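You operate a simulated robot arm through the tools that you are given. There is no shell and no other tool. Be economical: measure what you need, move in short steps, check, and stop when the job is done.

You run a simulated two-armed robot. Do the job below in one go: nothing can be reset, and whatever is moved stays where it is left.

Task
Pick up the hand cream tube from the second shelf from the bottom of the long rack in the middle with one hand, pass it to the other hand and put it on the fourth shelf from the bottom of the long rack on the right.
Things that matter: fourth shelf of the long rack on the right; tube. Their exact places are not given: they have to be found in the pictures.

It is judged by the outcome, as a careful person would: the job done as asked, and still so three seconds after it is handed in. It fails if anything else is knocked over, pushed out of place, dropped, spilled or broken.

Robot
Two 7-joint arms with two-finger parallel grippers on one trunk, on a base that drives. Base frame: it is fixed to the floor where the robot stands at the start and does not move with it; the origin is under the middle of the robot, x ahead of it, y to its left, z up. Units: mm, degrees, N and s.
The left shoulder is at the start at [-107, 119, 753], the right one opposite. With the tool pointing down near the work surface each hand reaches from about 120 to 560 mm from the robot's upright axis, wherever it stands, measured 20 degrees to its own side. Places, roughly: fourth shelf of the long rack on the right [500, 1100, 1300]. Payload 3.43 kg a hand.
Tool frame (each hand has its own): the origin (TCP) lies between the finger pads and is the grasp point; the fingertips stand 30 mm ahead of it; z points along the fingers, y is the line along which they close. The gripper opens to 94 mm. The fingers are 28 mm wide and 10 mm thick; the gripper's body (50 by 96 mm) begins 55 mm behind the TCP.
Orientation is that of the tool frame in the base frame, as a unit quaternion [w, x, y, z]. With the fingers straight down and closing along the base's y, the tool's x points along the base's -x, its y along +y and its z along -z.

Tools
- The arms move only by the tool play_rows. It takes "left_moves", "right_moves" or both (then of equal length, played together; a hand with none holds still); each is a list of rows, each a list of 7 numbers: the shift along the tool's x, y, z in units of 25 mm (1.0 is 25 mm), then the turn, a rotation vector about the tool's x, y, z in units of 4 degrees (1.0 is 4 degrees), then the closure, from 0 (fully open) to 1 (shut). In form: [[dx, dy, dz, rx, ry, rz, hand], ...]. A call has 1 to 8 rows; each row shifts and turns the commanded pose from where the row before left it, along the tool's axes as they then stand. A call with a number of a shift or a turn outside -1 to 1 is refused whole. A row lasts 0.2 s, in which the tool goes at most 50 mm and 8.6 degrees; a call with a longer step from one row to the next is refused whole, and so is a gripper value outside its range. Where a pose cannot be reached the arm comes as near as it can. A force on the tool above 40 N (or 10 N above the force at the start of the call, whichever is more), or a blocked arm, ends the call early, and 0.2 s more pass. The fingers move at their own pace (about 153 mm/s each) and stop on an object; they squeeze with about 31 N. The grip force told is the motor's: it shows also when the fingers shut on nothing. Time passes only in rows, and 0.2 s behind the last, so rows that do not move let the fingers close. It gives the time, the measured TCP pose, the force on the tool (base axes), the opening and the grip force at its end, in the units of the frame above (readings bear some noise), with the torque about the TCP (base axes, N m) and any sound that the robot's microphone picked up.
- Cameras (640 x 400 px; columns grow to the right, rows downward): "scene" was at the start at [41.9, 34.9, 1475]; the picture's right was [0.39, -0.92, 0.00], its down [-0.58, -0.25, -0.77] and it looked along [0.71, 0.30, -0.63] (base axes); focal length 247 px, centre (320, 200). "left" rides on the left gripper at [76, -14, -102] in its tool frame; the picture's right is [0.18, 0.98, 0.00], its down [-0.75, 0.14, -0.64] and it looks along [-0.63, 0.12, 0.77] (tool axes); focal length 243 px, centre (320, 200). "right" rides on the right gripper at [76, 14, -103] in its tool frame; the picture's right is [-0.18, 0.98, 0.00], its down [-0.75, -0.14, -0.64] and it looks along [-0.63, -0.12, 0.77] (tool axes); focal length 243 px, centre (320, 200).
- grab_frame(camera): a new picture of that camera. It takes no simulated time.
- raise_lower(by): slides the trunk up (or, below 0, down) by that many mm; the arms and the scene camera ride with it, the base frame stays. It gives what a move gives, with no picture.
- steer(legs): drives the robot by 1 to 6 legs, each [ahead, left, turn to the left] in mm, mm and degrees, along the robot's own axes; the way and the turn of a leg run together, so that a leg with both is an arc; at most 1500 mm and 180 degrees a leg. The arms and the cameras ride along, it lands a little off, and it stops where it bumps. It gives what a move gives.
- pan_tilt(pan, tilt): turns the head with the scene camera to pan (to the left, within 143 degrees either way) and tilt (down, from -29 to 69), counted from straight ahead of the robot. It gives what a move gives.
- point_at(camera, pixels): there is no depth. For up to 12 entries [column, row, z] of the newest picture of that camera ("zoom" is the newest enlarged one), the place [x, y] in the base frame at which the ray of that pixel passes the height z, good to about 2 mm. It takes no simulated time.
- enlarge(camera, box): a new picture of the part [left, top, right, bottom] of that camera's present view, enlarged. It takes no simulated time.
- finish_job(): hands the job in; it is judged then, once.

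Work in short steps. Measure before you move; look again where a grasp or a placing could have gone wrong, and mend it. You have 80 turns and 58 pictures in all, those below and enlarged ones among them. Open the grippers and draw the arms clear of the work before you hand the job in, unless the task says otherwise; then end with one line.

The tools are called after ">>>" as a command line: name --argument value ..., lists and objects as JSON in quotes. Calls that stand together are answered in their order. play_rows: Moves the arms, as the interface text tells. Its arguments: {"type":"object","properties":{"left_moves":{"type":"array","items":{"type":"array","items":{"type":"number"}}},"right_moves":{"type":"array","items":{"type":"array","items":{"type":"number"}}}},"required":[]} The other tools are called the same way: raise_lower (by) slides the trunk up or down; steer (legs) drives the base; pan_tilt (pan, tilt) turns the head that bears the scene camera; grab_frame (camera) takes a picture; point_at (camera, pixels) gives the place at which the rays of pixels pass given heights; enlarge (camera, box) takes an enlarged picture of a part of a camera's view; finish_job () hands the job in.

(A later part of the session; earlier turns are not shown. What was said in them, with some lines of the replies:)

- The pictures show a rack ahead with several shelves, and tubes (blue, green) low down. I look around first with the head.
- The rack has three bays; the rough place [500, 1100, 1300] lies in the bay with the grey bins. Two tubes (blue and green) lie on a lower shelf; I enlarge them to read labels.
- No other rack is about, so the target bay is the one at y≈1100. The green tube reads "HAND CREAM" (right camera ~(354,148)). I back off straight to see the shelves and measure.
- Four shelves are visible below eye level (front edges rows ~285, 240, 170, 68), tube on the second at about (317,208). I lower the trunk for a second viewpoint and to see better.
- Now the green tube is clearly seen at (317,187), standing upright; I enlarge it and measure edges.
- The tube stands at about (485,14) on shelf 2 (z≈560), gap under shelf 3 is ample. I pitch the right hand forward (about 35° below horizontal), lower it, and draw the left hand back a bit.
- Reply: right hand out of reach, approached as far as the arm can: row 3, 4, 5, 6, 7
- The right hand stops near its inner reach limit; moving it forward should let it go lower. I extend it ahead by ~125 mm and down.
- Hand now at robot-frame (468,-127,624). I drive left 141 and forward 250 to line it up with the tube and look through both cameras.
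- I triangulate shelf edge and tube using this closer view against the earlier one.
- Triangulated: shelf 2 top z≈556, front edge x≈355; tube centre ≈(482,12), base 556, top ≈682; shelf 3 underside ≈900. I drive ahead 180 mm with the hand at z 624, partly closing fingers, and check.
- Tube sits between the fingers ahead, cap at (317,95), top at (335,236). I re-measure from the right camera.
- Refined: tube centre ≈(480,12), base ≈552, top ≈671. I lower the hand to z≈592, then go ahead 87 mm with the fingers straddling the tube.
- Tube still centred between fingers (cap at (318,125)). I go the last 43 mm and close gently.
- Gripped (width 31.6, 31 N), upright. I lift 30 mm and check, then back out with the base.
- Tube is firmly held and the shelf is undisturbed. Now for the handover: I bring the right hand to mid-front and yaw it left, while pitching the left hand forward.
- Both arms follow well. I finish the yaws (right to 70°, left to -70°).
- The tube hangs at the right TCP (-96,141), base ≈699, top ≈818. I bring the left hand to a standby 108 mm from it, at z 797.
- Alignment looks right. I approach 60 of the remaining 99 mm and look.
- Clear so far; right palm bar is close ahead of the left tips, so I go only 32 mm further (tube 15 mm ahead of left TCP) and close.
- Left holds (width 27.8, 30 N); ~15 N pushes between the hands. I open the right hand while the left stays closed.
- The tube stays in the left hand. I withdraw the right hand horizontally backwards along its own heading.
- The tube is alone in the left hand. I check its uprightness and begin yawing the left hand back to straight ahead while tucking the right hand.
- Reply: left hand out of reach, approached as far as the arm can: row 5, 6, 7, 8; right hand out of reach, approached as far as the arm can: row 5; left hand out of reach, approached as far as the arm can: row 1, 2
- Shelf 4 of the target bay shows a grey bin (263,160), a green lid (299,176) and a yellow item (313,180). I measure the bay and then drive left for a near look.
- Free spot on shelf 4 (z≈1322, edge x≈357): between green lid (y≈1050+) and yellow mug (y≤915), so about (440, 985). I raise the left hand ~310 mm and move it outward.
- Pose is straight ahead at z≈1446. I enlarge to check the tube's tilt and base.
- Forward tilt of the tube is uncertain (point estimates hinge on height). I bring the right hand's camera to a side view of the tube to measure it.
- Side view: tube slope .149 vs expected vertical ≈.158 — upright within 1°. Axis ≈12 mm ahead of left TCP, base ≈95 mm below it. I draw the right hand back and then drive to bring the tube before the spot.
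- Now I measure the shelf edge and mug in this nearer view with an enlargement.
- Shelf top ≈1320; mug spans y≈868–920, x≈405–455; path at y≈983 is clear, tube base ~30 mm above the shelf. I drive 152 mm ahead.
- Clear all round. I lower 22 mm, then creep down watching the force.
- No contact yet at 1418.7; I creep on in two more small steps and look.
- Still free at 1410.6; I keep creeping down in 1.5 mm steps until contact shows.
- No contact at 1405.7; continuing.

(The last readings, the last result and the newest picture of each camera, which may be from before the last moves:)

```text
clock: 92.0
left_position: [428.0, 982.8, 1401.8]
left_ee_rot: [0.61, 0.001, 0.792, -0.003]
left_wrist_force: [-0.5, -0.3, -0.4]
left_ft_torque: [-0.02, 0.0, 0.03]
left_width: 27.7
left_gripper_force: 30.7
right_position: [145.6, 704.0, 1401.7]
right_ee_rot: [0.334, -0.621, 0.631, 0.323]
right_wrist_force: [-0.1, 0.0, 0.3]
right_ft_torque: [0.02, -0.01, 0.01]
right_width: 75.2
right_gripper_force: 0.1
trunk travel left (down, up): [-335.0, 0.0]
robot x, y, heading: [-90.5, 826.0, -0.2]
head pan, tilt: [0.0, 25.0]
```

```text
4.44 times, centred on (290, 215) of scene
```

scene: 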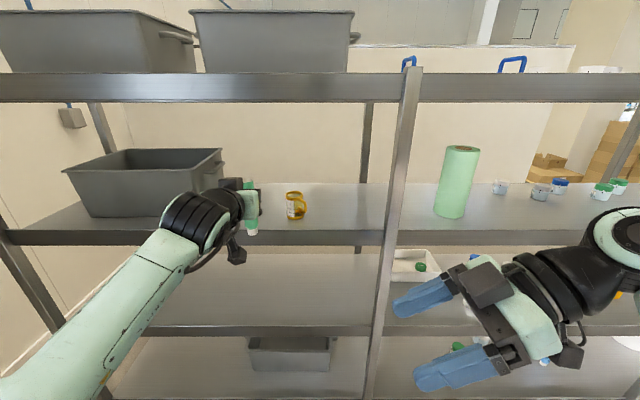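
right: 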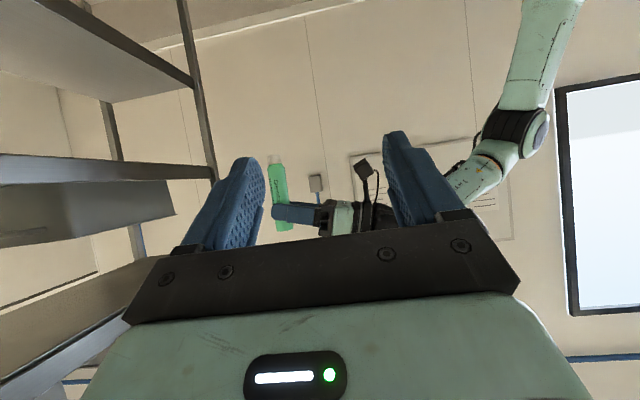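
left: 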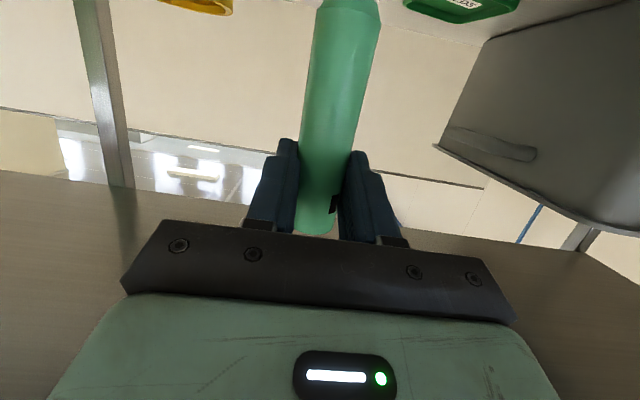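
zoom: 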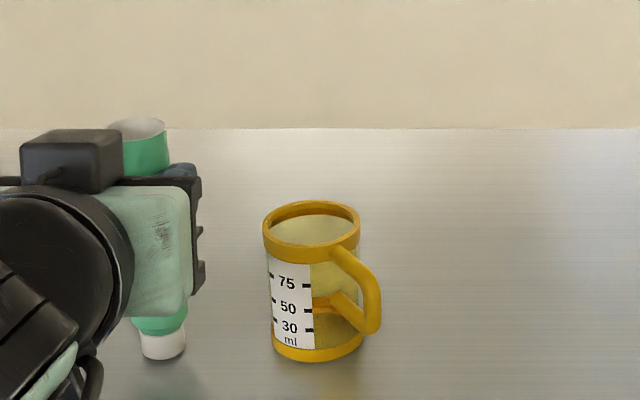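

A shadow under the cap at (162,362) has appeared: nearly touching. I creep further.

>>> play_rows --left_moves '[[0.06, 0, 0.016, 0, 0, 0, 0.95], [0, 0, 0, 0, 0, 0, 0.95]]'

>>> play_rows --left_moves '[[0.06, 0, 0.016, 0, 0, 0, 0.95], [0, 0, 0, 0, 0, 0, 0.95]]'

>>> play_rows --left_moves '[[0.06, 0, 0.016, 0, 0, 0, 0.95], [0, 0, 0, 0, 0, 0, 0.95]]'

```text
clock: 92.5
left_position: [427.7, 982.6, 1400.6]
left_ee_rot: [0.61, 0.002, 0.792, -0.004]
left_wrist_force: [-0.7, -1.1, -0.2]
left_ft_torque: [0.03, 0.02, 0.01]
left_width: 28.0
left_gripper_force: 30.8
right_position: [146.0, 703.5, 1402.4]
right_ee_rot: [0.333, -0.621, 0.631, 0.324]
right_wrist_force: [-0.6, 1.2, 0.2]
right_ft_torque: [-0.01, 0.02, 0.0]
right_width: 74.7
right_gripper_force: 0.1
trunk travel left (down, up): [-335.0, 0.0]
robot x, y, heading: [-92.2, 827.7, -0.1]
head pan, tilt: [0.0, 25.0]
```

```text
clock: 93.2
left_position: [428.5, 982.8, 1399.3]
left_ee_rot: [0.611, 0.002, 0.791, -0.004]
left_wrist_force: [1.1, 0.5, 5.0]
left_ft_torque: [-0.02, -0.21, -0.01]
left_width: 28.0
left_gripper_force: 31.1
right_position: [146.0, 703.6, 1402.6]
right_ee_rot: [0.334, -0.621, 0.63, 0.325]
right_wrist_force: [-0.4, -0.3, 0.1]
right_ft_torque: [0.0, -0.01, 0.01]
right_width: 75.3
right_gripper_force: 0.0
trunk travel left (down, up): [-335.0, 0.0]
robot x, y, heading: [-89.0, 826.6, -0.1]
head pan, tilt: [0.0, 25.0]
```

```text
clock: 93.8
left_position: [427.2, 982.7, 1399.3]
left_ee_rot: [0.612, 0.001, 0.791, -0.003]
left_wrist_force: [1.8, 0.9, 13.3]
left_ft_torque: [0.05, -0.4, 0.0]
left_width: 28.1
left_gripper_force: 30.8
right_position: [145.8, 704.1, 1402.5]
right_ee_rot: [0.333, -0.622, 0.63, 0.324]
right_wrist_force: [0.2, 0.0, 0.2]
right_ft_torque: [0.01, 0.0, -0.01]
right_width: 75.2
right_gripper_force: 0.1
trunk travel left (down, up): [-335.0, 0.0]
robot x, y, heading: [-94.5, 828.7, 0.3]
head pan, tilt: [0.0, 25.0]
```

Contact: 13 N upward. I ease up 1 mm, then open slowly in small steps.

>>> play_rows --left_moves '[[-0.04, 0, -0.011, 0, 0, 0, 0.95], [0, 0, 0, 0, 0, 0, 0.72], [0, 0, 0, 0, 0, 0, 0.68], [0, 0, 0, 0, 0, 0, 0.64], [0, 0, 0, 0, 0, 0, 0.58], [0, 0, 0, 0, 0, 0, 0.5], [0, 0, 0, 0, 0, 0, 0.42], [0, 0, 0, 0, 0, 0, 0.35]]'

>>> enlarge --camera "scene" --box '[230, 170, 330, 260]'

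>>> grab_frame --camera "left"

```text
clock: 95.5
left_position: [428.9, 983.2, 1398.4]
left_ee_rot: [0.61, 0.002, 0.792, -0.004]
left_wrist_force: [0.0, -0.2, -0.3]
left_ft_torque: [-0.03, 0.0, 0.0]
left_width: 61.2
left_gripper_force: 0.1
right_position: [146.2, 703.7, 1402.1]
right_ee_rot: [0.333, -0.622, 0.631, 0.324]
right_wrist_force: [0.6, 0.0, -0.5]
right_ft_torque: [-0.03, 0.0, -0.01]
right_width: 75.4
right_gripper_force: 0.1
trunk travel left (down, up): [-335.0, 0.0]
robot x, y, heading: [-92.5, 826.5, 0.1]
head pan, tilt: [0.0, 25.0]
```

```text
4.44 times, centred on (280, 215) of scene
```

zoom: 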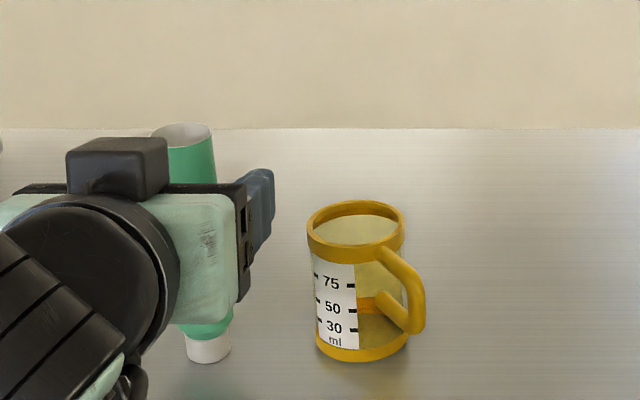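

```text
4 pictures are left
```

left: 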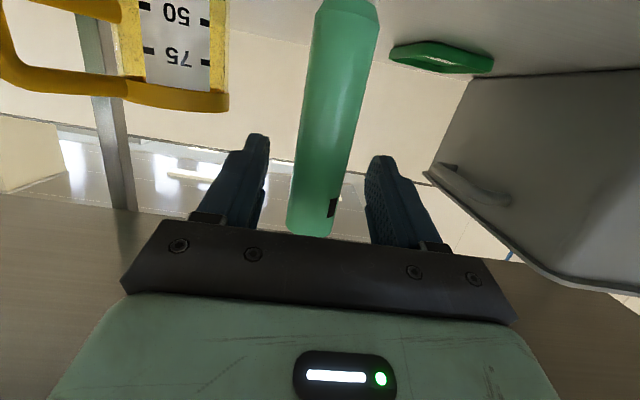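

The tube stands free between the open fingers. I draw the hand straight back, then back the base away.

>>> play_rows --left_moves '[[0.104, 0, -0.386, 0, 0, 0, 0.35], [0.208, 0, -0.773, 0, 0, 0, 0.35], [0.208, 0, -0.773, 0, 0, 0, 0.35], [0.208, 0, -0.773, 0, 0, 0, 0.35], [0.208, 0, -0.773, 0, 0, 0, 0.35]]'

>>> steer --legs '[[-350, 0, 0]]'

>>> grab_frame --camera "scene"

```text
clock: 96.8
left_position: [338.8, 984.0, 1397.7]
left_ee_rot: [0.61, 0.002, 0.792, -0.004]
left_wrist_force: [0.5, 0.5, 0.0]
left_ft_torque: [-0.04, 0.0, 0.01]
left_width: 61.1
left_gripper_force: 0.0
right_position: [146.0, 703.5, 1402.8]
right_ee_rot: [0.333, -0.622, 0.63, 0.325]
right_wrist_force: [-0.3, -0.7, -0.5]
right_ft_torque: [0.0, -0.01, -0.05]
right_width: 75.4
right_gripper_force: 0.1
trunk travel left (down, up): [-335.0, 0.0]
robot x, y, heading: [-94.0, 825.9, -0.1]
head pan, tilt: [0.0, 25.0]
```

```text
clock: 99.0
left_position: [-10.8, 983.3, 1397.3]
left_ee_rot: [0.61, 0.002, 0.793, -0.004]
left_wrist_force: [0.5, -0.1, -0.2]
left_ft_torque: [-0.03, -0.01, -0.01]
left_width: 61.2
left_gripper_force: 0.0
right_position: [-204.4, 703.6, 1403.0]
right_ee_rot: [0.333, -0.622, 0.63, 0.325]
right_wrist_force: [0.4, -0.9, 0.5]
right_ft_torque: [0.0, -0.01, -0.03]
right_width: 75.0
right_gripper_force: 0.1
trunk travel left (down, up): [-335.0, 0.0]
robot x, y, heading: [-440.1, 822.8, -0.0]
head pan, tilt: [0.0, 25.0]
```

```text
3 pictures are left
```

scene: 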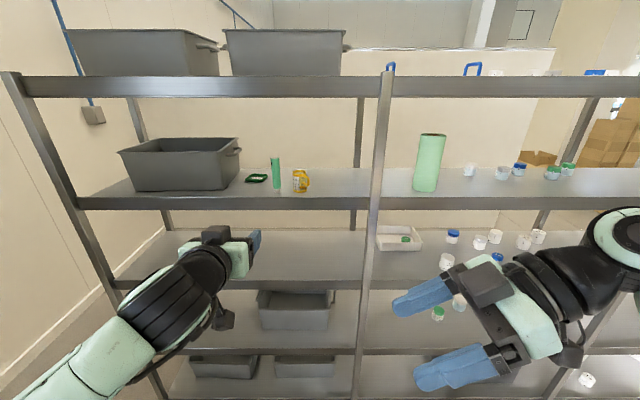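

The tube stands upright at (276,172) on the fourth shelf, between the lid and the mug, and neither has moved. I open both grippers fully and hand the job in.

>>> play_rows --left_moves '[[0, 0, 0, 0, 0, 0, 0], [0, 0, 0, 0, 0, 0, 0]]' --right_moves '[[0, 0, 0, 0, 0, 0, 0], [0, 0, 0, 0, 0, 0, 0]]'

>>> finish_job

```text
clock: 99.6
left_position: [-11.2, 984.8, 1396.6]
left_ee_rot: [0.61, 0.003, 0.793, -0.005]
left_wrist_force: [-0.1, -0.7, 0.5]
left_ft_torque: [0.01, 0.0, -0.04]
left_width: 93.9
left_gripper_force: 0.0
right_position: [-204.2, 703.6, 1401.9]
right_ee_rot: [0.333, -0.622, 0.63, 0.325]
right_wrist_force: [0.5, -0.5, 0.9]
right_ft_torque: [0.01, -0.01, 0.01]
right_width: 93.6
right_gripper_force: 0.0
trunk travel left (down, up): [-335.0, 0.0]
robot x, y, heading: [-444.1, 826.3, -0.1]
head pan, tilt: [0.0, 25.0]
```

```text
The job is handed in.
```

The hand cream tube went from the right hand to the left and now stands upright on the fourth shelf of the bay at your given place [500, 1100, 1300]. That bay is on the robot's left as it faces the racks, so I followed the coordinates rather than the word "right"; nothing else appeared disturbed in the last picture.
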